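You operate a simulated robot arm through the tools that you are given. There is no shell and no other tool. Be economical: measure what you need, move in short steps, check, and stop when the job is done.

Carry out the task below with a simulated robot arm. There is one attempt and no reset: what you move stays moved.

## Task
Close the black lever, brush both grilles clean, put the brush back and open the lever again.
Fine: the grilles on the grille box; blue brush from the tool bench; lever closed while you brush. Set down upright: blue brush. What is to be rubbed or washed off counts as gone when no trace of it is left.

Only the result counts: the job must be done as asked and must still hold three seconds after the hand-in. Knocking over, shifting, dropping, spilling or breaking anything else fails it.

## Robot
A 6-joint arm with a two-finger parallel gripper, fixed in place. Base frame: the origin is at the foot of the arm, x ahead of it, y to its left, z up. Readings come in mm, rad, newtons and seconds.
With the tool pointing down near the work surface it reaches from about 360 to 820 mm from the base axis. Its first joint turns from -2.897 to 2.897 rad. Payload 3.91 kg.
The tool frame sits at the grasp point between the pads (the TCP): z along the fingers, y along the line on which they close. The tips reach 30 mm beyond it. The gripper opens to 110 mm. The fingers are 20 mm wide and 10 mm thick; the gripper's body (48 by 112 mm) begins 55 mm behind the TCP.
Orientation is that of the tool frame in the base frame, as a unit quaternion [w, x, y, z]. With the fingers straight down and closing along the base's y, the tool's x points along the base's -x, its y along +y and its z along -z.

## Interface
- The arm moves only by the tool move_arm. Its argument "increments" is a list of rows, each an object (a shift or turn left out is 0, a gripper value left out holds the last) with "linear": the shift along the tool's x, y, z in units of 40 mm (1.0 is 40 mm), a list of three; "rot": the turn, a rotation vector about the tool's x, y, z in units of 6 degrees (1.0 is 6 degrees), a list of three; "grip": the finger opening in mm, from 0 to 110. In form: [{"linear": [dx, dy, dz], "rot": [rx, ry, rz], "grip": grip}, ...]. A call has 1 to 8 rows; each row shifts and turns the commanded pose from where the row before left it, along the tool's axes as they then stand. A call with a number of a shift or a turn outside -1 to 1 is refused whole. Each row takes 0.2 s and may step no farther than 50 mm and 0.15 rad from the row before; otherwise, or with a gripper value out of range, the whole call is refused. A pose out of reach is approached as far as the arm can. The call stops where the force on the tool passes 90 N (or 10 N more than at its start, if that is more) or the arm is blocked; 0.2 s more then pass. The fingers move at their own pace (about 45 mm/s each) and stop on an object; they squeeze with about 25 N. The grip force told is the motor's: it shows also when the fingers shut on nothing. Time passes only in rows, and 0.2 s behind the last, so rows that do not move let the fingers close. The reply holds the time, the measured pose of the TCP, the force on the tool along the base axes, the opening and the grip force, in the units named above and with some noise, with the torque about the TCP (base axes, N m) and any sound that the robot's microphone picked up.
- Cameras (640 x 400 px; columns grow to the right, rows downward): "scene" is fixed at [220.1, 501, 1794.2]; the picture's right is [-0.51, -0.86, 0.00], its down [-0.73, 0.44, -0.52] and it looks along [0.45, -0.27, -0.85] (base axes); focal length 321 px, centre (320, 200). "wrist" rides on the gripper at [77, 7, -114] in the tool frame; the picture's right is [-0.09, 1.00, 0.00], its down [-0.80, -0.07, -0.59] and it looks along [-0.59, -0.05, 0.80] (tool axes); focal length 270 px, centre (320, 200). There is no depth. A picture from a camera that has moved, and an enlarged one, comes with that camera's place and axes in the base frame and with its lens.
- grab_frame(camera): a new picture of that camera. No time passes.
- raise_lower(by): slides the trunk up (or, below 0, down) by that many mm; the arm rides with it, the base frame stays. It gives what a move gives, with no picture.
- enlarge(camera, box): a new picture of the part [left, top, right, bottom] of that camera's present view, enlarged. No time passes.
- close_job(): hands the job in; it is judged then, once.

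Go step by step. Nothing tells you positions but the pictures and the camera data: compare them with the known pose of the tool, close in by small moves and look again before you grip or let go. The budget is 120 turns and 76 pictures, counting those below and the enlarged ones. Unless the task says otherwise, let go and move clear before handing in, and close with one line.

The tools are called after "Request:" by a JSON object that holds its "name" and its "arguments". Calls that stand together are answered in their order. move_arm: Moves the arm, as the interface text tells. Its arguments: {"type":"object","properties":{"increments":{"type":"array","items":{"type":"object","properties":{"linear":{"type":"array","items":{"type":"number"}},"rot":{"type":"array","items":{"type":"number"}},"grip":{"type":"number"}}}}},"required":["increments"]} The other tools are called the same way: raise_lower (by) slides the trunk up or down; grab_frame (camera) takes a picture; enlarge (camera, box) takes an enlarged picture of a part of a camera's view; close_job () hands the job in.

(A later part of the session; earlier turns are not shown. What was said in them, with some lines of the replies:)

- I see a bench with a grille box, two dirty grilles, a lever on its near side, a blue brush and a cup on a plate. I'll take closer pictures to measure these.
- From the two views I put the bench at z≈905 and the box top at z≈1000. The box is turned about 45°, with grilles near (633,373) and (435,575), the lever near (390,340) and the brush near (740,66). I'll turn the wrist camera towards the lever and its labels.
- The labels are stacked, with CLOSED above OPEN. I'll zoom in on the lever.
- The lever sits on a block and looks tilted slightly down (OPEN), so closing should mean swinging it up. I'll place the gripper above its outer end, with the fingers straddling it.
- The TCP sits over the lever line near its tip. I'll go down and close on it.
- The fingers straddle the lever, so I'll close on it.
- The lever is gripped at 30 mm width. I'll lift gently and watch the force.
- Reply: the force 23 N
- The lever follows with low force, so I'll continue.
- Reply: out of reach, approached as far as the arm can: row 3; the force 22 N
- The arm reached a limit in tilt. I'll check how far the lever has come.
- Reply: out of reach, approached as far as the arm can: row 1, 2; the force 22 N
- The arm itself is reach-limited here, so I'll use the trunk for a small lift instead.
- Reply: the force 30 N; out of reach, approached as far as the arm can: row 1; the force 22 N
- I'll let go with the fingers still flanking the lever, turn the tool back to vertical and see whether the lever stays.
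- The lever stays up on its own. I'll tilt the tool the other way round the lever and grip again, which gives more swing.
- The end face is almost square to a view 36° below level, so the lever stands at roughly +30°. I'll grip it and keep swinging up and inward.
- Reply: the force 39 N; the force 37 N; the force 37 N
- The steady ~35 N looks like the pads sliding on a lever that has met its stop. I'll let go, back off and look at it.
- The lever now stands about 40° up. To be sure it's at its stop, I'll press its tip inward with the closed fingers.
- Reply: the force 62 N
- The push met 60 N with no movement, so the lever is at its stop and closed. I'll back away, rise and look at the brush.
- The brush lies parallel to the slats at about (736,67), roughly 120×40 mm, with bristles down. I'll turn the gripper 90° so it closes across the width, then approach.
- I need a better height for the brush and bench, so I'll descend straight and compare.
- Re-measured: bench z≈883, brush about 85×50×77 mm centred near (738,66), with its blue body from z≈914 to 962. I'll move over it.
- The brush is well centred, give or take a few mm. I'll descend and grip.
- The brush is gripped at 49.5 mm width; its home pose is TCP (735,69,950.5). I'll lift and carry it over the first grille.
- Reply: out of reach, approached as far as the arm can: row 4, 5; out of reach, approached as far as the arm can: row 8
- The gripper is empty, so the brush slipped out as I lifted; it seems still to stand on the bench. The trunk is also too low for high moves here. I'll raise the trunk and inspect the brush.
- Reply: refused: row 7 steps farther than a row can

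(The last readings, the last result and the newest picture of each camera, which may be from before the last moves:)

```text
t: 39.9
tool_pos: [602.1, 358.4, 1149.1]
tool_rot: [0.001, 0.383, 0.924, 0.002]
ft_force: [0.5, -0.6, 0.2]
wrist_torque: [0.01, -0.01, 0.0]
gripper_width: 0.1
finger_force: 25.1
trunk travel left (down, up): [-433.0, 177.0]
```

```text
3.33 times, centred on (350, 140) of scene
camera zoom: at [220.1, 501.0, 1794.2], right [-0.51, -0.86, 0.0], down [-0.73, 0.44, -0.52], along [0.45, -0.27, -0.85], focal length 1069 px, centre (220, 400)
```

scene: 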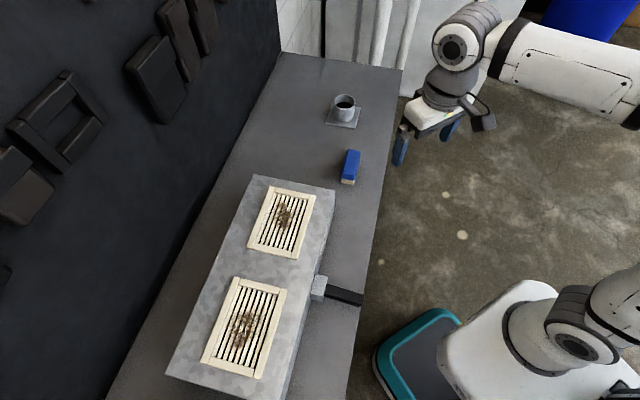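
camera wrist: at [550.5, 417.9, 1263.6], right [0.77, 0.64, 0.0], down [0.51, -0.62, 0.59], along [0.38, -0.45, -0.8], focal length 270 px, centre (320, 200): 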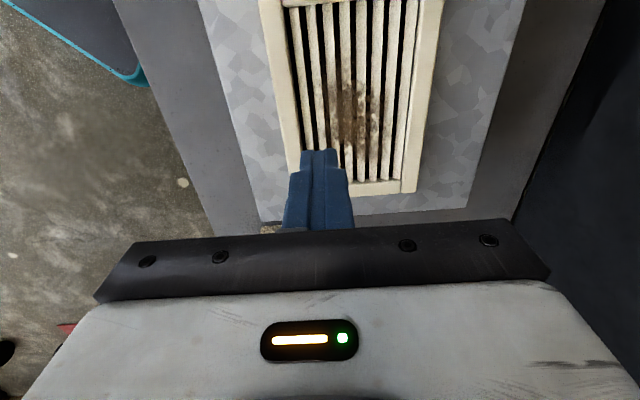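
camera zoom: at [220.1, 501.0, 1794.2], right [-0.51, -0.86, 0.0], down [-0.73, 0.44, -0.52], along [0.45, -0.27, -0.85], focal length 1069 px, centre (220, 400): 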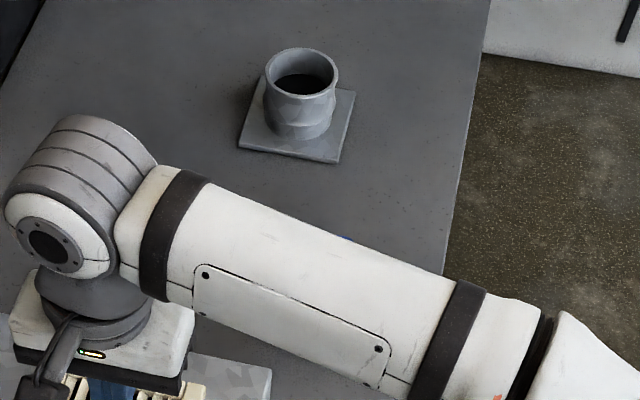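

Request:
{"name": "move_arm", "arguments": {"increments": [{"linear": [-0.9, -0.4, 0], "grip": 85}, {"linear": [-0.9, -0.4, 0]}, {"linear": [-0.9, -0.4, 0]}, {"linear": [-0.9, -0.4, 0]}, {"linear": [-0.9, -0.4, 0]}, {"linear": [-0.9, -0.4, 0]}, {"linear": [-0.9, -0.38, 0]}, {"linear": [0, 0, 0.9]}]}}

Request:
{"name": "grab_frame", "arguments": {"camera": "wrist"}}

Request:
{"name": "enlarge", "arguments": {"camera": "scene", "box": [300, 80, 400, 200]}}

```text
t: 41.7
tool_pos: [702.8, 99.9, 1114.4]
tool_rot: [0.0, 0.383, 0.924, 0.001]
ft_force: [1.0, -0.4, -0.1]
wrist_torque: [-0.01, 0.03, 0.01]
gripper_width: 84.9
finger_force: 0.0
trunk travel left (down, up): [-433.0, 177.0]
```

```text
38 pictures are left
camera wrist: at [650.6, 160.0, 1229.6], right [0.77, 0.64, 0.0], down [0.52, -0.62, 0.59], along [0.38, -0.45, -0.8], focal length 270 px, centre (320, 200)
```

wrist: 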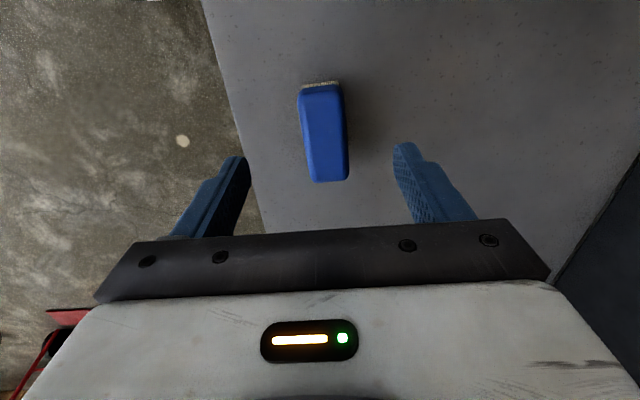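

```text
3.33 times, centred on (350, 140) of scene
camera zoom: at [220.1, 501.0, 1794.2], right [-0.51, -0.86, 0.0], down [-0.73, 0.44, -0.52], along [0.45, -0.27, -0.85], focal length 1069 px, centre (220, 400)
```

zoom: 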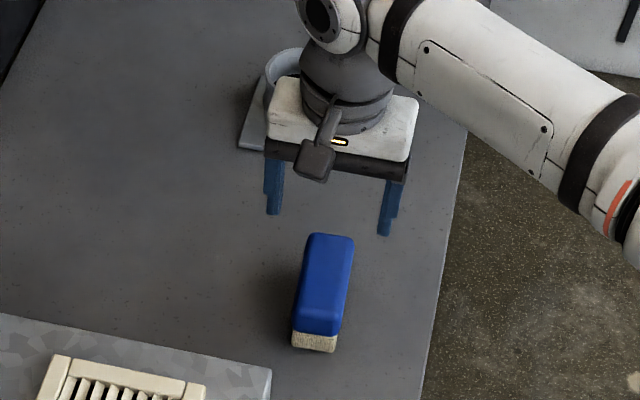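

The brush is still upright in its place. I'll grip it lower this time, with the TCP at about 937.

Request:
{"name": "move_arm", "arguments": {"increments": [{"linear": [-0.55, 0, 0.5]}, {"linear": [-0.55, 0, 0.5]}, {"linear": [0, 0, 0.9]}, {"linear": [0, 0, 0.9]}, {"linear": [0, 0, 0.9]}, {"linear": [0, 0, 0.4]}]}}

Request:
{"name": "move_arm", "arguments": {"increments": [{"linear": [0, 0, 0.3]}]}}

Request:
{"name": "enlarge", "arguments": {"camera": "scene", "box": [320, 120, 380, 180]}}

Request:
{"name": "grab_frame", "arguments": {"camera": "wrist"}}

```text
t: 43.1
tool_pos: [736.6, 71.0, 951.4]
tool_rot: [0.0, 0.383, 0.924, 0.001]
ft_force: [0.1, -0.2, 0.1]
wrist_torque: [-0.02, -0.04, 0.03]
gripper_width: 85.1
finger_force: 0.1
trunk travel left (down, up): [-433.0, 177.0]
```

```text
t: 43.5
tool_pos: [736.3, 70.1, 938.9]
tool_rot: [0.0, 0.383, 0.924, 0.001]
ft_force: [0.1, 0.5, -0.3]
wrist_torque: [0.0, 0.0, -0.02]
gripper_width: 85.2
finger_force: 0.1
trunk travel left (down, up): [-433.0, 177.0]
```

```text
6.67 times, centred on (350, 150) of scene
camera zoom: at [220.1, 501.0, 1794.2], right [-0.51, -0.86, 0.0], down [-0.73, 0.44, -0.52], along [0.45, -0.27, -0.85], focal length 2138 px, centre (120, 533)
```

zoom: 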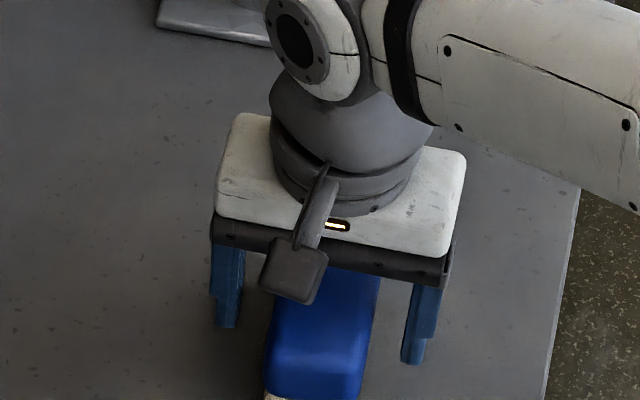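

```text
35 pictures are left
camera wrist: at [684.4, 129.8, 1053.0], right [0.77, 0.64, 0.0], down [0.52, -0.62, 0.59], along [0.38, -0.45, -0.8], focal length 270 px, centre (320, 200)
```

wrist: 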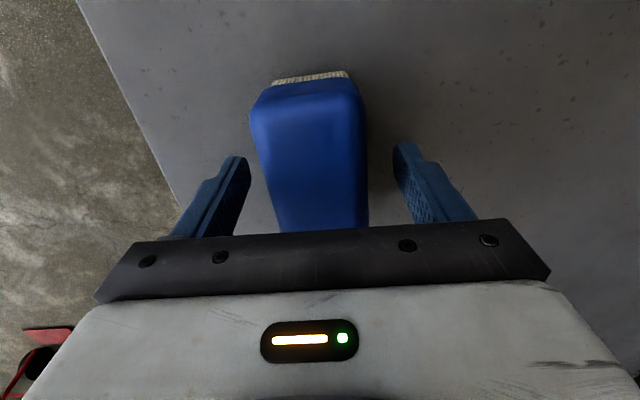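

Judging by its apparent width, the brush top is lower than I thought, at about z 935. I'll go 9 mm lower and grip.

Request:
{"name": "move_arm", "arguments": {"increments": [{"linear": [0, -0.05, 0.22]}, {"grip": 0}, {"grip": 0}, {"grip": 0}, {"grip": 0}, {"grip": 0}]}}

Request:
{"name": "move_arm", "arguments": {"increments": [{"linear": [0, 0, -0.3]}, {"linear": [0, 0, -0.3]}]}}

Request:
{"name": "grab_frame", "arguments": {"camera": "wrist"}}

```text
t: 44.9
tool_pos: [733.4, 69.5, 929.7]
tool_rot: [0.0, 0.383, 0.924, 0.001]
ft_force: [-0.1, 0.1, 0.3]
wrist_torque: [-0.02, -0.06, 0.0]
gripper_width: 50.2
finger_force: 25.5
trunk travel left (down, up): [-433.0, 177.0]
```

```text
t: 45.5
tool_pos: [733.7, 68.7, 953.0]
tool_rot: [0.0, 0.383, 0.924, 0.001]
ft_force: [-0.5, -0.1, -0.3]
wrist_torque: [0.03, -0.02, 0.01]
gripper_width: 49.8
finger_force: 24.8
trunk travel left (down, up): [-433.0, 177.0]
```

```text
34 pictures are left
camera wrist: at [681.4, 129.2, 1067.5], right [0.77, 0.64, 0.0], down [0.52, -0.62, 0.59], along [0.38, -0.45, -0.8], focal length 270 px, centre (320, 200)
```

wrist: 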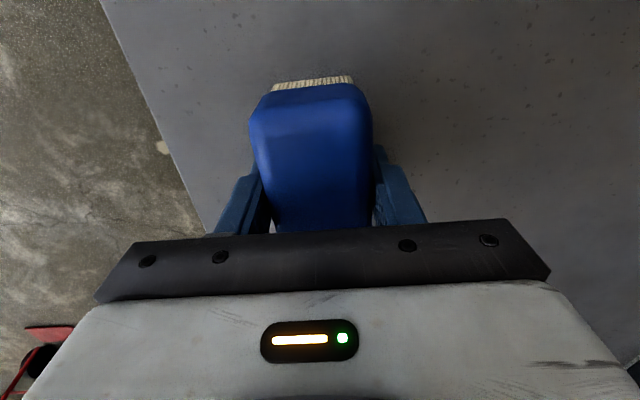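

The brush is lifted. I'll continue up in gentle steps.

Request:
{"name": "move_arm", "arguments": {"increments": [{"linear": [0, 0, -0.7]}, {"linear": [0, 0, -0.7]}, {"linear": [0, 0, -0.7]}, {"linear": [0, 0, -0.7]}, {"linear": [0, 0, -0.5]}]}}

```text
t: 46.7
tool_pos: [733.5, 68.3, 1085.0]
tool_rot: [0.0, 0.383, 0.924, 0.001]
ft_force: [-0.2, 0.5, -1.6]
wrist_torque: [-0.01, 0.01, -0.01]
gripper_width: 50.0
finger_force: 25.1
trunk travel left (down, up): [-433.0, 177.0]
```

Request:
{"name": "move_arm", "arguments": {"increments": [{"linear": [0.85, 0.456, 0]}, {"linear": [0.85, 0.456, 0]}, {"linear": [0.85, 0.456, 0]}, {"linear": [0.85, 0.456, 0]}, {"linear": [0.85, 0.456, 0]}, {"linear": [0.85, 0.456, 0]}, {"linear": [0.85, 0.456, 0]}, {"linear": [0.85, 0.456, 0]}]}}

Request:
{"name": "grab_frame", "arguments": {"camera": "wrist"}}

Request:
{"name": "enlarge", "arguments": {"camera": "scene", "box": [200, 140, 360, 270]}}

```text
t: 48.5
tool_pos: [642.8, 366.0, 1083.7]
tool_rot: [0.0, 0.383, 0.924, 0.001]
ft_force: [0.1, 0.2, -1.6]
wrist_torque: [-0.02, 0.0, 0.0]
gripper_width: 50.1
finger_force: 24.9
trunk travel left (down, up): [-433.0, 177.0]
```

```text
33 pictures are left
camera wrist: at [591.0, 425.7, 1198.4], right [0.77, 0.64, 0.0], down [0.52, -0.62, 0.59], along [0.38, -0.46, -0.8], focal length 270 px, centre (320, 200)
```

wrist: 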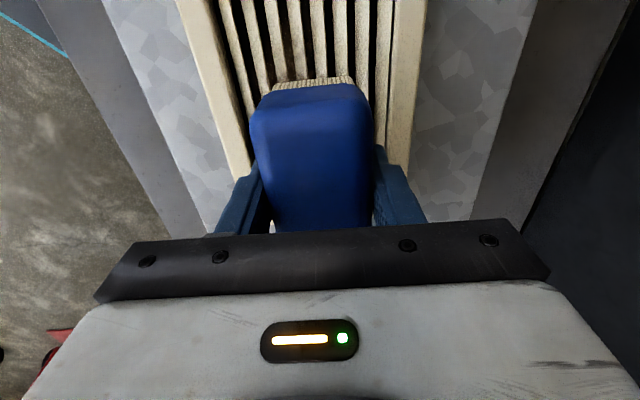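

```text
3.08 times, centred on (280, 205) of scene
camera zoom: at [220.1, 501.0, 1794.2], right [-0.51, -0.86, 0.0], down [-0.73, 0.44, -0.52], along [0.45, -0.27, -0.85], focal length 987 px, centre (443, 185)
```

zoom: 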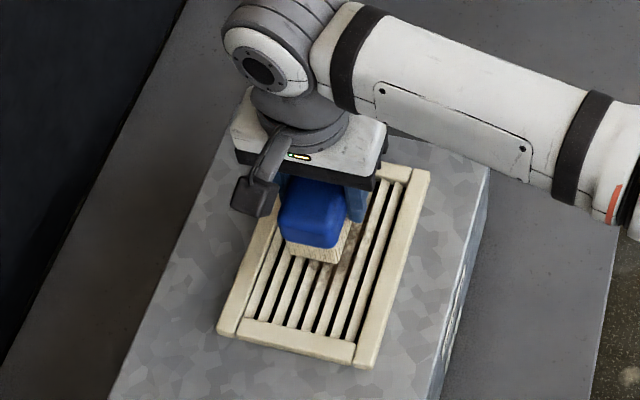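

The brush is above the soiled spot. I'll lower until I feel contact.

Request:
{"name": "move_arm", "arguments": {"increments": [{"linear": [0, 0, 0.5]}, {"linear": [0, 0, 0.15]}]}}

Request:
{"name": "move_arm", "arguments": {"increments": [{"linear": [0, 0, 0.12]}]}}

```text
t: 49.1
tool_pos: [641.2, 366.6, 1064.0]
tool_rot: [0.003, 0.382, 0.924, 0.006]
ft_force: [7.7, 4.3, 26.8]
wrist_torque: [0.14, 0.48, -0.09]
gripper_width: 49.7
finger_force: 25.1
trunk travel left (down, up): [-433.0, 177.0]
```

```text
t: 49.5
tool_pos: [641.3, 365.2, 1063.9]
tool_rot: [0.005, 0.383, 0.924, 0.008]
ft_force: [11.6, 11.3, 51.5]
wrist_torque: [0.18, 0.03, 0.01]
gripper_width: 49.8
finger_force: 24.7
trunk travel left (down, up): [-433.0, 177.0]
```

Contact is at TCP z≈1064, so the grille top is near z 1015. I'll ease the pressure and scrub along the slats.

Request:
{"name": "move_arm", "arguments": {"increments": [{"linear": [0, -0.08, -0.17]}, {"linear": [0.6, 0, 0]}, {"linear": [-0.8, 0, 0]}, {"linear": [0.8, 0, 0]}]}}

```text
t: 50.5
tool_pos: [622.3, 379.3, 1064.9]
tool_rot: [0.002, 0.383, 0.924, 0.003]
ft_force: [-3.7, 2.7, 28.4]
wrist_torque: [-0.33, -0.92, -0.17]
gripper_width: 49.8
finger_force: 24.1
trunk travel left (down, up): [-433.0, 177.0]
```

Request:
{"name": "move_arm", "arguments": {"increments": [{"linear": [0, -0.4, -0.04]}, {"linear": [-0.9, 0, 0]}, {"linear": [0.9, 0, 0]}, {"linear": [-0.9, 0, 0]}, {"linear": [0, 0.45, 0]}, {"linear": [0.9, 0, 0]}, {"linear": [-0.9, 0, 0]}]}}

Request:
{"name": "move_arm", "arguments": {"increments": [{"linear": [0, 0.45, 0]}, {"linear": [0.9, 0, 0]}, {"linear": [-0.9, 0, 0]}, {"linear": [0.9, 0, 0]}, {"linear": [0, -0.45, 0]}, {"linear": [-0.9, 0, 0]}, {"linear": [0.9, 0, 0]}]}}

```text
t: 52.1
tool_pos: [649.9, 354.0, 1064.0]
tool_rot: [0.002, 0.383, 0.924, 0.001]
ft_force: [4.8, -4.3, 15.7]
wrist_torque: [0.6, 0.05, -0.16]
gripper_width: 49.7
finger_force: 25.7
trunk travel left (down, up): [-433.0, 177.0]
```

```text
t: 53.7
tool_pos: [624.9, 379.6, 1064.1]
tool_rot: [0.001, 0.382, 0.924, 0.0]
ft_force: [-1.2, 0.4, 3.9]
wrist_torque: [-0.03, -0.22, 0.05]
gripper_width: 49.7
finger_force: 25.4
trunk travel left (down, up): [-433.0, 177.0]
```

I'll lift, slide away towards the second grille and inspect the first.

Request:
{"name": "move_arm", "arguments": {"increments": [{"linear": [0, 0, -0.7]}, {"linear": [0.9, 0, -0.3]}, {"linear": [0.9, 0, 0]}, {"linear": [0.9, 0, 0]}, {"linear": [0.9, 0, 0]}, {"linear": [0.9, 0, 0]}]}}

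Request:
{"name": "enlarge", "arguments": {"camera": "scene", "box": [220, 170, 340, 270]}}

Request:
{"name": "grab_frame", "arguments": {"camera": "wrist"}}

```text
t: 55.1
tool_pos: [496.7, 510.8, 1102.0]
tool_rot: [0.0, 0.383, 0.924, 0.001]
ft_force: [-0.5, -1.3, -1.3]
wrist_torque: [0.01, 0.0, 0.02]
gripper_width: 49.7
finger_force: 25.3
trunk travel left (down, up): [-433.0, 177.0]
```

```text
4.00 times, centred on (280, 220) of scene
camera zoom: at [220.1, 501.0, 1794.2], right [-0.51, -0.86, 0.0], down [-0.73, 0.44, -0.52], along [0.45, -0.27, -0.85], focal length 1283 px, centre (480, 120)
```

zoom: 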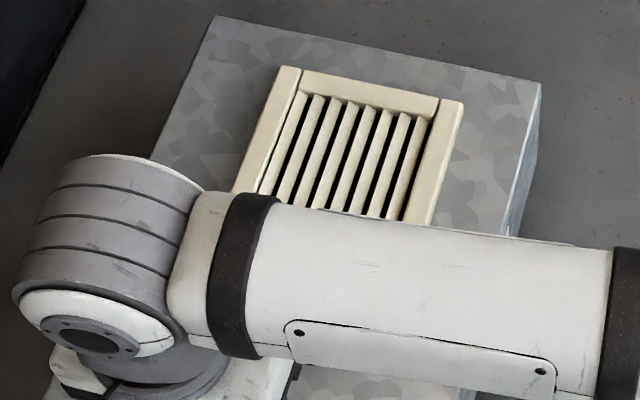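

```text
30 pictures are left
camera wrist: at [445.8, 569.9, 1217.2], right [0.77, 0.64, 0.0], down [0.52, -0.62, 0.59], along [0.38, -0.45, -0.8], focal length 270 px, centre (320, 200)
```

wrist: 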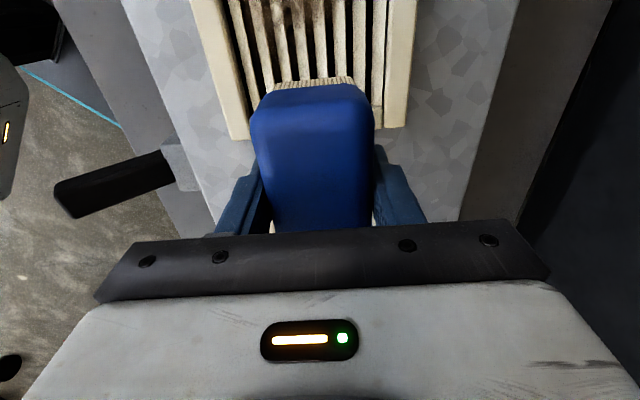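

The visible part of grille 1 looks clean. Next I'll move over grille 2's spot at about (422,578).

Request:
{"name": "move_arm", "arguments": {"increments": [{"linear": [0.9, 0, 0]}, {"linear": [0.9, -0.05, 0]}, {"linear": [0.6, 0, 0]}, {"linear": [0, 0, 0.8]}, {"linear": [0, 0, 0.2]}]}}

Request:
{"name": "enlarge", "arguments": {"camera": "scene", "box": [160, 170, 360, 390]}}

```text
t: 56.3
tool_pos: [427.5, 574.2, 1064.3]
tool_rot: [0.001, 0.383, 0.924, 0.001]
ft_force: [-1.2, -0.8, 3.2]
wrist_torque: [0.01, -0.09, 0.0]
gripper_width: 49.7
finger_force: 24.9
trunk travel left (down, up): [-433.0, 177.0]
```

```text
1.82 times, centred on (260, 280) of scene
camera zoom: at [220.1, 501.0, 1794.2], right [-0.51, -0.86, 0.0], down [-0.73, 0.44, -0.52], along [0.45, -0.27, -0.85], focal length 583 px, centre (429, 54)
```

zoom: 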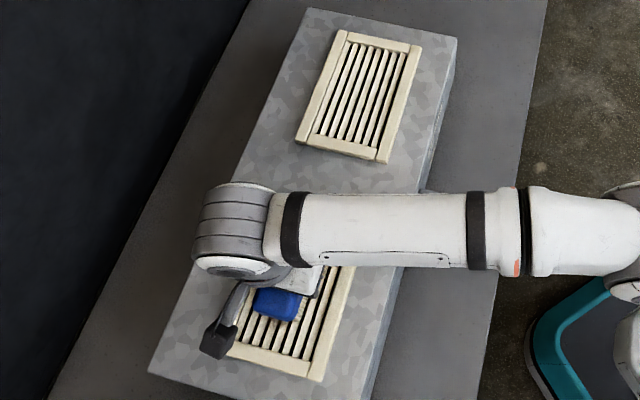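

Grille 1 looks clean in full. I'll scrub grille 2 the same way.

Request:
{"name": "move_arm", "arguments": {"increments": [{"linear": [0, 0, 0.08]}, {"linear": [0.75, 0, 0]}, {"linear": [-0.8, 0, 0]}, {"linear": [-0.6, 0, 0]}, {"linear": [0.7, 0, 0]}, {"linear": [0.7, 0, 0]}, {"linear": [0, -0.42, 0]}]}}

Request:
{"name": "move_arm", "arguments": {"increments": [{"linear": [-0.7, 0, 0]}, {"linear": [-0.7, 0, 0]}, {"linear": [0.7, 0, 0]}, {"linear": [0.7, 0, 0]}, {"linear": [-0.7, 0.2, 0]}, {"linear": [-0.7, 0.2, 0]}, {"linear": [0, 0.4, 0]}]}}

Request:
{"name": "move_arm", "arguments": {"increments": [{"linear": [0.7, 0, 0]}, {"linear": [0.7, 0, 0]}, {"linear": [-0.7, 0, 0]}, {"linear": [-0.7, 0, 0]}, {"linear": [0.7, -0.2, 0]}, {"linear": [0.7, -0.2, 0]}, {"linear": [-0.7, 0, 0]}]}}

```text
t: 57.9
tool_pos: [393.8, 583.8, 1065.1]
tool_rot: [0.0, 0.382, 0.924, 0.002]
ft_force: [1.2, 2.7, 31.0]
wrist_torque: [0.11, -0.42, 0.03]
gripper_width: 49.8
finger_force: 24.9
trunk travel left (down, up): [-433.0, 177.0]
```

```text
t: 59.5
tool_pos: [456.4, 563.5, 1063.8]
tool_rot: [0.001, 0.382, 0.924, 0.003]
ft_force: [-3.3, -5.3, 31.0]
wrist_torque: [0.49, 0.51, 0.14]
gripper_width: 49.8
finger_force: 25.4
trunk travel left (down, up): [-433.0, 177.0]
```

```text
t: 61.1
tool_pos: [425.4, 572.8, 1064.4]
tool_rot: [0.001, 0.382, 0.924, 0.003]
ft_force: [-4.9, 0.9, 33.6]
wrist_torque: [0.71, 0.14, 0.26]
gripper_width: 49.6
finger_force: 25.5
trunk travel left (down, up): [-433.0, 177.0]
```

I'll lift and head back towards the brush's place, checking the grilles on the way.

Request:
{"name": "move_arm", "arguments": {"increments": [{"linear": [0, 0, -0.65]}, {"linear": [-0.95, -0.23, 0]}, {"linear": [-0.95, -0.23, 0]}, {"linear": [-0.95, -0.23, 0]}, {"linear": [-0.95, -0.23, 0]}, {"linear": [-0.95, -0.23, 0]}, {"linear": [-0.95, -0.23, 0]}, {"linear": [-0.95, -0.23, 0]}]}}

Request:
{"name": "move_arm", "arguments": {"increments": [{"linear": [-0.95, -0.23, 0]}, {"linear": [-0.95, -0.23, 0]}, {"linear": [-0.95, -0.23, 0]}, {"linear": [-0.95, -0.23, 0]}, {"linear": [-0.95, -0.23, 0]}, {"linear": [-0.95, -0.23, 0]}, {"linear": [-0.95, -0.23, 0]}]}}

Request:
{"name": "enlarge", "arguments": {"camera": "scene", "box": [190, 260, 310, 390]}}

Request:
{"name": "enlarge", "arguments": {"camera": "scene", "box": [230, 170, 340, 270]}}

```text
t: 62.9
tool_pos: [569.8, 339.6, 1086.2]
tool_rot: [0.0, 0.382, 0.924, 0.002]
ft_force: [0.3, -0.6, -2.2]
wrist_torque: [0.01, 0.02, 0.02]
gripper_width: 49.7
finger_force: 25.0
trunk travel left (down, up): [-433.0, 177.0]
```

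```text
t: 64.5
tool_pos: [709.5, 104.5, 1086.2]
tool_rot: [0.001, 0.383, 0.924, 0.0]
ft_force: [0.6, -0.6, -1.5]
wrist_torque: [-0.04, 0.04, 0.01]
gripper_width: 49.8
finger_force: 25.0
trunk travel left (down, up): [-433.0, 177.0]
```

```text
3.08 times, centred on (250, 325) of scene
camera zoom: at [220.1, 501.0, 1794.2], right [-0.51, -0.86, 0.0], down [-0.73, 0.44, -0.52], along [0.45, -0.27, -0.85], focal length 987 px, centre (535, -185)
```

zoom: 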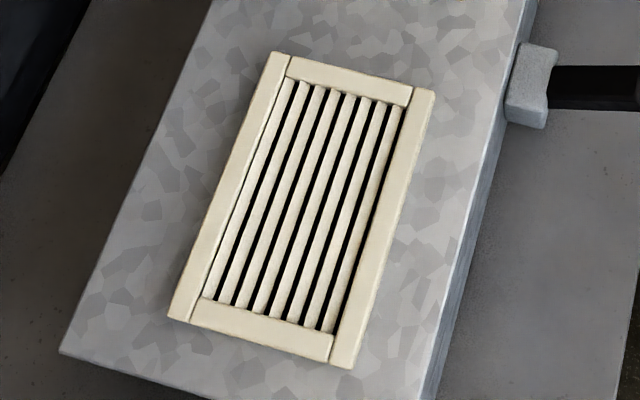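

```text
4.00 times, centred on (285, 220) of scene
camera zoom: at [220.1, 501.0, 1794.2], right [-0.51, -0.86, 0.0], down [-0.73, 0.44, -0.52], along [0.45, -0.27, -0.85], focal length 1283 px, centre (460, 120)
```

zoom: 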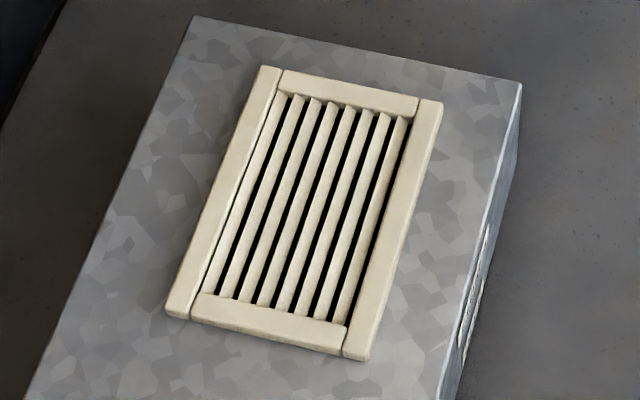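

Both look clean. I'll zoom tightly to look for faint traces before putting the brush down.

Request:
{"name": "enlarge", "arguments": {"camera": "scene", "box": [255, 185, 315, 245]}}

Request:
{"name": "enlarge", "arguments": {"camera": "scene", "box": [210, 290, 280, 370]}}

```text
6.67 times, centred on (285, 215) of scene
camera zoom: at [220.1, 501.0, 1794.2], right [-0.51, -0.86, 0.0], down [-0.73, 0.44, -0.52], along [0.45, -0.27, -0.85], focal length 2138 px, centre (553, 100)
```

zoom: 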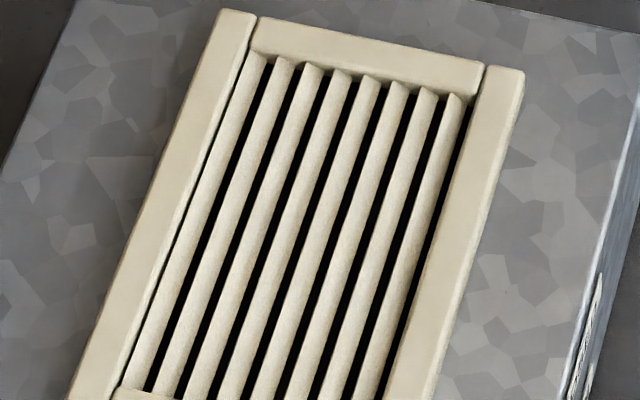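

```text
5.00 times, centred on (245, 330) of scene
camera zoom: at [220.1, 501.0, 1794.2], right [-0.51, -0.86, 0.0], down [-0.73, 0.44, -0.52], along [0.45, -0.27, -0.85], focal length 1604 px, centre (695, -450)
```

zoom: 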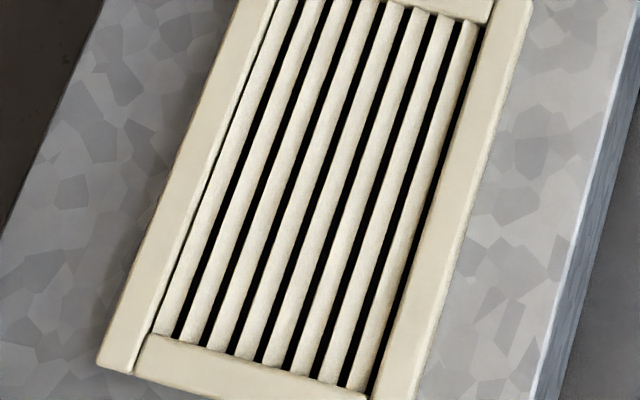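

Both grilles are spotless. Now the brush goes back to its place.

Request:
{"name": "move_arm", "arguments": {"increments": [{"linear": [-0.55, -0.1, 0]}, {"linear": [-0.5, -0.1, 0]}, {"linear": [0, 0, 0.9]}, {"linear": [0, 0, 0.9]}, {"linear": [0, 0, 0.9]}, {"linear": [0, 0, 0.8]}]}}

Request:
{"name": "move_arm", "arguments": {"increments": [{"linear": [0, 0, 0.15]}, {"linear": [0, 0, 0.1]}]}}

```text
t: 65.9
tool_pos: [736.1, 75.0, 944.9]
tool_rot: [0.001, 0.383, 0.924, 0.0]
ft_force: [-0.9, 0.1, -0.9]
wrist_torque: [0.03, 0.0, 0.0]
gripper_width: 49.9
finger_force: 25.0
trunk travel left (down, up): [-433.0, 177.0]
```

```text
t: 66.5
tool_pos: [735.1, 73.7, 934.7]
tool_rot: [0.001, 0.383, 0.924, 0.001]
ft_force: [0.1, -0.5, -1.2]
wrist_torque: [-0.01, 0.02, 0.02]
gripper_width: 49.6
finger_force: 24.4
trunk travel left (down, up): [-433.0, 177.0]
```

Request:
{"name": "move_arm", "arguments": {"increments": [{"linear": [-0.05, -0.1, 0.06]}, {"linear": [0, 0, 0.06]}]}}

```text
t: 67.1
tool_pos: [734.2, 69.1, 931.7]
tool_rot: [0.0, 0.383, 0.924, 0.001]
ft_force: [-0.1, -0.2, -1.7]
wrist_torque: [-0.01, -0.02, 0.0]
gripper_width: 50.0
finger_force: 24.6
trunk travel left (down, up): [-433.0, 177.0]
```

Request:
{"name": "move_arm", "arguments": {"increments": [{"linear": [0, 0, 0.08]}]}}

Request:
{"name": "move_arm", "arguments": {"increments": [{"linear": [0, 0, 0.08]}]}}

```text
t: 67.5
tool_pos: [734.2, 68.7, 929.7]
tool_rot: [0.002, 0.383, 0.924, 0.002]
ft_force: [2.1, -1.1, 6.4]
wrist_torque: [0.28, 0.04, -0.05]
gripper_width: 49.6
finger_force: 24.8
trunk travel left (down, up): [-433.0, 177.0]
```

```text
t: 67.9
tool_pos: [733.9, 69.0, 928.6]
tool_rot: [0.002, 0.383, 0.924, 0.003]
ft_force: [5.4, -0.6, 23.6]
wrist_torque: [0.63, 0.67, -0.08]
gripper_width: 49.8
finger_force: 24.9
trunk travel left (down, up): [-433.0, 177.0]
```

The brush is back on the bench. I'll ease the pressure, open the fingers and rise.

Request:
{"name": "move_arm", "arguments": {"increments": [{"linear": [0, 0, -0.09]}, {"grip": 90}, {"grip": 90}, {"grip": 90}]}}

Request:
{"name": "move_arm", "arguments": {"increments": [{"linear": [0, 0, -0.8]}, {"linear": [0, 0, -0.8]}, {"linear": [0, 0, -0.8]}, {"linear": [0.9, 0.3, -0.5]}, {"linear": [0.9, 0.3, -0.5]}, {"linear": [0.9, 0.3, 0]}, {"linear": [0.9, 0.3, 0]}]}}

Request:
{"name": "enlarge", "arguments": {"camera": "scene", "box": [300, 80, 400, 200]}}

Request:
{"name": "grab_frame", "arguments": {"camera": "wrist"}}

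```text
t: 68.9
tool_pos: [734.7, 67.8, 928.1]
tool_rot: [0.0, 0.382, 0.924, 0.0]
ft_force: [0.5, -0.7, -0.3]
wrist_torque: [0.0, 0.0, 0.03]
gripper_width: 90.2
finger_force: 0.0
trunk travel left (down, up): [-433.0, 177.0]
```

```text
t: 70.5
tool_pos: [667.5, 205.7, 1064.0]
tool_rot: [0.0, 0.383, 0.924, 0.0]
ft_force: [0.5, -0.7, -0.1]
wrist_torque: [0.03, 0.02, 0.01]
gripper_width: 90.0
finger_force: 0.0
trunk travel left (down, up): [-433.0, 177.0]
```

```text
3.33 times, centred on (350, 140) of scene
camera zoom: at [220.1, 501.0, 1794.2], right [-0.51, -0.86, 0.0], down [-0.73, 0.44, -0.52], along [0.45, -0.27, -0.85], focal length 1069 px, centre (220, 400)
```

zoom: 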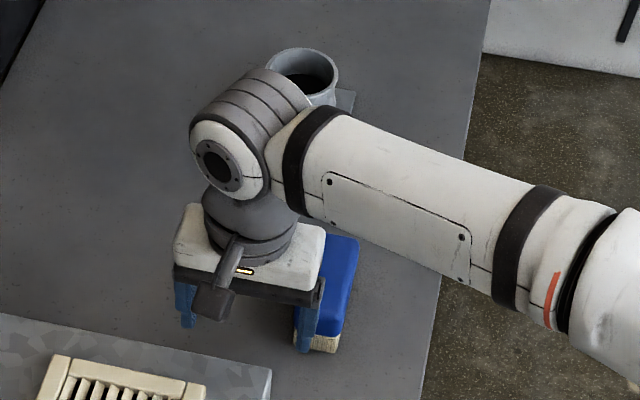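

```text
23 pictures are left
camera wrist: at [614.8, 265.1, 1178.4], right [0.77, 0.64, 0.0], down [0.52, -0.62, 0.59], along [0.38, -0.45, -0.8], focal length 270 px, centre (320, 200)
```

wrist: 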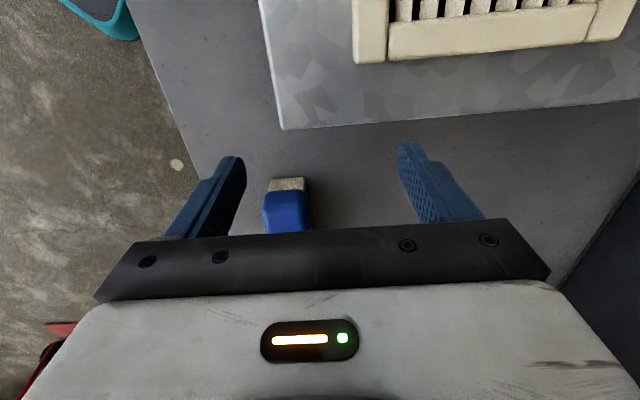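

The brush stands upright in its place. Next I'll open the lever by pressing its upper side down with closed fingers at about (382,327).

Request:
{"name": "move_arm", "arguments": {"increments": [{"linear": [0, 0, -0.9], "grip": 0}, {"linear": [0, 0, -0.9]}, {"linear": [0.5, 0, -0.4]}, {"linear": [0.67, -0.36, 0]}, {"linear": [0.9, -0.36, 0]}, {"linear": [0.9, -0.36, 0]}, {"linear": [0.9, -0.36, 0]}]}}

Request:
{"name": "move_arm", "arguments": {"increments": [{"linear": [0.9, -0.36, 0]}, {"linear": [0.9, -0.36, 0]}, {"linear": [0.9, -0.36, 0]}, {"linear": [0.6, -0.38, 0]}]}}

Request:
{"name": "enlarge", "arguments": {"camera": "scene", "box": [240, 220, 400, 320]}}

```text
t: 72.1
tool_pos: [515.6, 271.1, 1153.3]
tool_rot: [0.0, 0.383, 0.924, 0.001]
ft_force: [0.2, 0.2, -0.5]
wrist_torque: [0.01, 0.0, 0.0]
gripper_width: 0.0
finger_force: 24.8
trunk travel left (down, up): [-433.0, 177.0]
```

```text
t: 73.1
tool_pos: [380.1, 324.3, 1152.0]
tool_rot: [0.001, 0.383, 0.924, 0.002]
ft_force: [0.1, -0.1, -0.4]
wrist_torque: [0.01, 0.01, 0.01]
gripper_width: 0.1
finger_force: 25.2
trunk travel left (down, up): [-433.0, 177.0]
```

```text
4.00 times, centred on (320, 270) of scene
camera zoom: at [220.1, 501.0, 1794.2], right [-0.51, -0.86, 0.0], down [-0.73, 0.44, -0.52], along [0.45, -0.27, -0.85], focal length 1283 px, centre (320, -80)
```

zoom: 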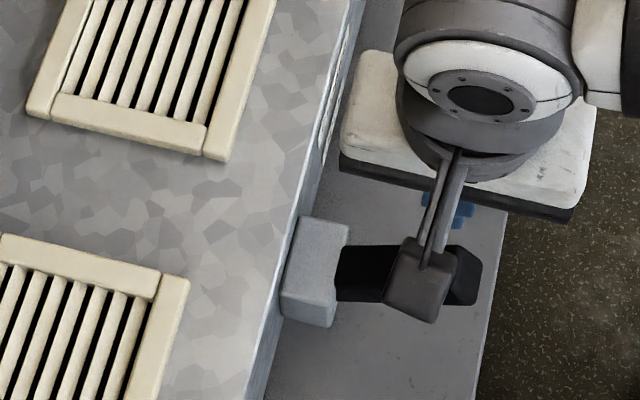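

Request:
{"name": "move_arm", "arguments": {"increments": [{"linear": [0, 0, 0.9]}, {"linear": [0, 0, 0.9]}, {"linear": [0, 0, 0.7]}, {"linear": [0, 0, 0.3]}]}}

Request:
{"name": "move_arm", "arguments": {"increments": [{"linear": [0, 0, 0.2]}, {"linear": [0, 0, 0.2]}, {"linear": [0, 0, 0.2]}]}}

```text
t: 74.1
tool_pos: [381.4, 323.4, 1039.6]
tool_rot: [0.001, 0.383, 0.924, 0.001]
ft_force: [0.3, -0.3, 0.8]
wrist_torque: [0.0, 0.04, 0.0]
gripper_width: 0.1
finger_force: 24.7
trunk travel left (down, up): [-433.0, 177.0]
```

```text
t: 74.9
tool_pos: [381.3, 325.5, 1015.9]
tool_rot: [0.001, 0.382, 0.924, 0.001]
ft_force: [0.2, 0.3, 0.0]
wrist_torque: [-0.01, 0.0, 0.01]
gripper_width: 0.0
finger_force: 24.7
trunk travel left (down, up): [-433.0, 177.0]
```

There's no contact yet, so I'll look before going on.

Request:
{"name": "grab_frame", "arguments": {"camera": "wrist"}}

Request:
{"name": "enlarge", "arguments": {"camera": "scene", "box": [240, 220, 400, 320]}}

```text
21 pictures are left
camera wrist: at [329.3, 384.0, 1130.0], right [0.77, 0.64, 0.0], down [0.52, -0.62, 0.59], along [0.38, -0.45, -0.8], focal length 270 px, centre (320, 200)
```

wrist: 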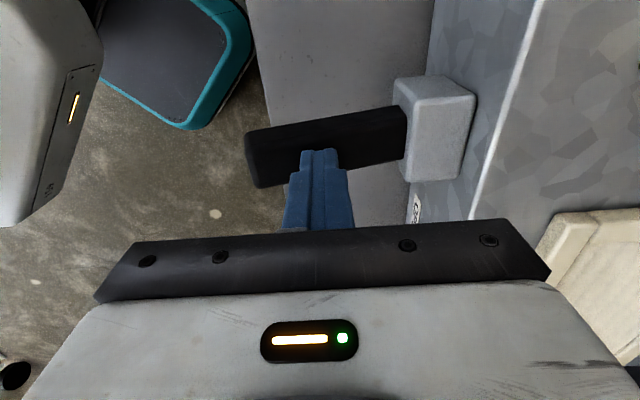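

```text
4.00 times, centred on (320, 270) of scene
camera zoom: at [220.1, 501.0, 1794.2], right [-0.51, -0.86, 0.0], down [-0.73, 0.44, -0.52], along [0.45, -0.27, -0.85], focal length 1283 px, centre (320, -80)
```

zoom: 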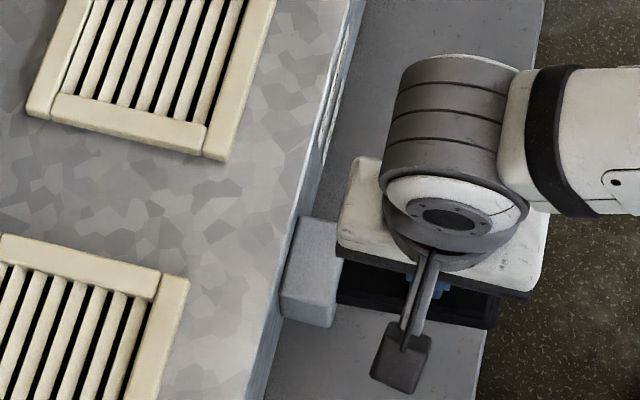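

Request:
{"name": "move_arm", "arguments": {"increments": [{"linear": [0, 0, 0.15]}, {"linear": [0, 0, 0.15]}]}}

```text
t: 75.5
tool_pos: [380.5, 323.4, 1004.2]
tool_rot: [-0.001, 0.383, 0.924, 0.002]
ft_force: [0.4, 0.1, 1.0]
wrist_torque: [-0.02, 0.04, 0.0]
gripper_width: 0.1
finger_force: 25.1
trunk travel left (down, up): [-433.0, 177.0]
```

The lever tip has in fact moved down in the picture, so it's following the fingers with little force. I'll keep pressing.

Request:
{"name": "move_arm", "arguments": {"increments": [{"linear": [0, 0, 0.2]}, {"linear": [0, 0, 0.2]}]}}

Request:
{"name": "enlarge", "arguments": {"camera": "wrist", "box": [220, 60, 480, 230]}}

```text
t: 76.1
tool_pos: [381.1, 324.3, 988.6]
tool_rot: [0.0, 0.383, 0.924, 0.001]
ft_force: [-1.2, -1.1, 1.1]
wrist_torque: [-0.05, 0.02, -0.02]
gripper_width: 0.0
finger_force: 24.5
trunk travel left (down, up): [-433.0, 177.0]
```

```text
2.35 times, centred on (350, 145) of wrist
camera zoom: at [328.9, 383.8, 1102.4], right [0.77, 0.64, 0.0], down [0.52, -0.62, 0.59], along [0.38, -0.45, -0.8], focal length 636 px, centre (249, 329)
```

zoom: 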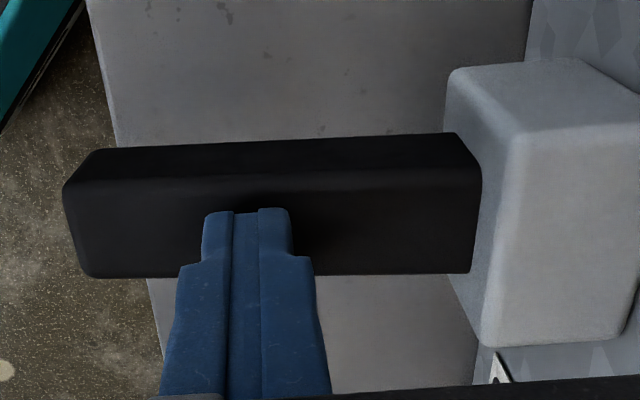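

Request:
{"name": "move_arm", "arguments": {"increments": [{"linear": [0, 0, 0.2]}, {"linear": [0, 0, 0.2]}]}}

Request:
{"name": "move_arm", "arguments": {"increments": [{"linear": [0, 0, 0.15]}, {"linear": [0, 0, 0.15]}]}}

Request:
{"name": "enlarge", "arguments": {"camera": "wrist", "box": [220, 60, 480, 230]}}

```text
t: 76.7
tool_pos: [378.9, 324.3, 980.8]
tool_rot: [0.004, 0.382, 0.924, 0.01]
ft_force: [-2.5, -8.3, 78.7]
wrist_torque: [0.3, -0.48, -0.06]
gripper_width: 0.0
finger_force: 25.2
trunk travel left (down, up): [-433.0, 177.0]
```

```text
t: 77.0
tool_pos: [380.5, 323.5, 980.8]
tool_rot: [0.006, 0.383, 0.924, 0.013]
ft_force: [-18.2, -19.9, 45.5]
wrist_torque: [-0.24, 0.17, -0.03]
gripper_width: 0.0
finger_force: 25.0
trunk travel left (down, up): [-433.0, 177.0]
stopped in row 1: the force on the tool passed its limit at 94 N (the readings are from after the stop); the commanded pose is now the measured one
```

```text
2.35 times, centred on (350, 145) of wrist
camera zoom: at [326.0, 381.3, 1095.6], right [0.77, 0.64, 0.03], down [0.5, -0.63, 0.59], along [0.4, -0.44, -0.8], focal length 636 px, centre (249, 329)
```

zoom: 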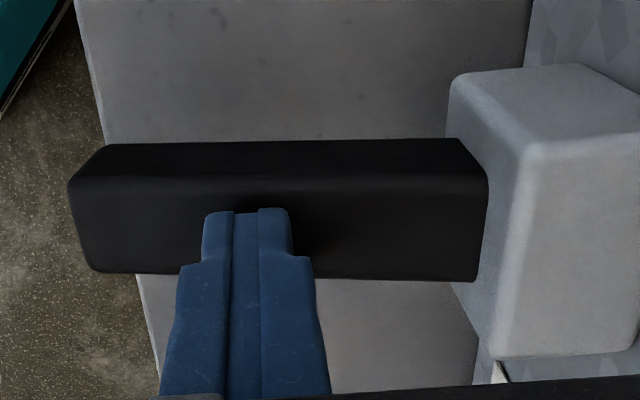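

That's a hard stop. I'll retreat and compare with the starting picture.

Request:
{"name": "move_arm", "arguments": {"increments": [{"linear": [0, 0, -0.8]}, {"linear": [0, 0, -0.9]}, {"linear": [0, 0, -0.9]}, {"linear": [0, 0, -0.9]}, {"linear": [0, -0.9, -0.5]}, {"linear": [0, -0.9, 0]}]}}

Request:
{"name": "move_arm", "arguments": {"increments": [{"linear": [-0.9, -0.2, 0]}, {"linear": [-0.9, -0.2, 0]}, {"linear": [-0.9, 0, 0]}, {"linear": [-0.9, 0, 0]}]}}

Request:
{"name": "enlarge", "arguments": {"camera": "scene", "box": [160, 250, 400, 400]}}

Request:
{"name": "grab_frame", "arguments": {"camera": "scene"}}

```text
t: 78.4
tool_pos: [331.1, 273.8, 1135.4]
tool_rot: [0.004, 0.382, 0.924, 0.01]
ft_force: [0.1, 1.0, -0.8]
wrist_torque: [0.03, -0.01, 0.02]
gripper_width: 0.0
finger_force: 25.1
trunk travel left (down, up): [-433.0, 177.0]
```

```text
t: 79.4
tool_pos: [424.6, 160.5, 1135.5]
tool_rot: [0.004, 0.383, 0.924, 0.009]
ft_force: [-0.6, -0.3, 0.1]
wrist_torque: [0.04, 0.04, -0.03]
gripper_width: 0.0
finger_force: 24.6
trunk travel left (down, up): [-433.0, 177.0]
```

```text
2.67 times, centred on (280, 325) of scene
camera zoom: at [220.1, 501.0, 1794.2], right [-0.51, -0.86, 0.0], down [-0.73, 0.44, -0.52], along [0.45, -0.27, -0.85], focal length 855 px, centre (427, -133)
```

zoom: 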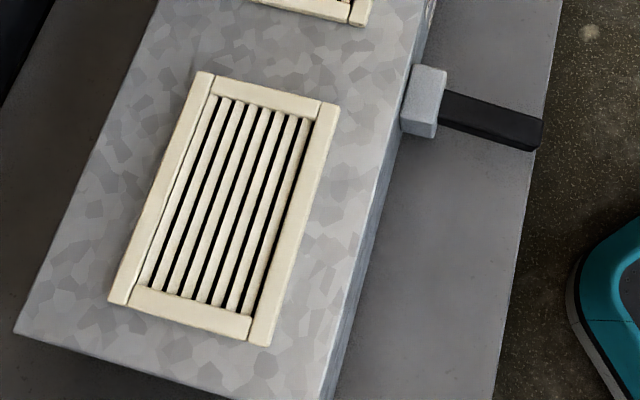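

```text
16 pictures are left
```

scene: 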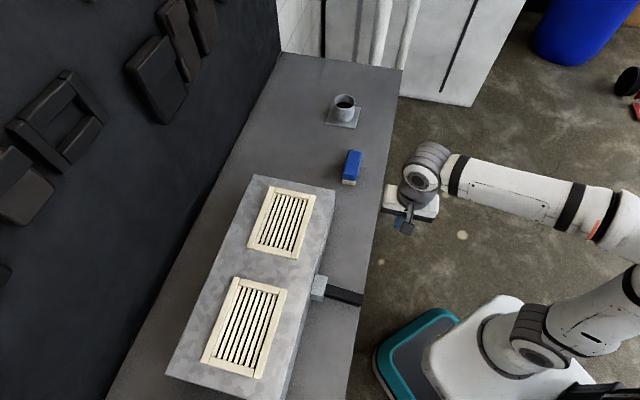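

The lever matches its starting open position, the grilles are clean, and the brush stands upright in its place with the arm clear, so I'm handing in.

Request:
{"name": "close_job", "arguments": {}}

```text
The job is handed in.
```

I closed the lever, brushed both grilles clean, set the brush upright within a few millimetres of where it was, and opened the lever again. The job is handed in. The brush slipped out of the gripper on the first lift but stayed upright.
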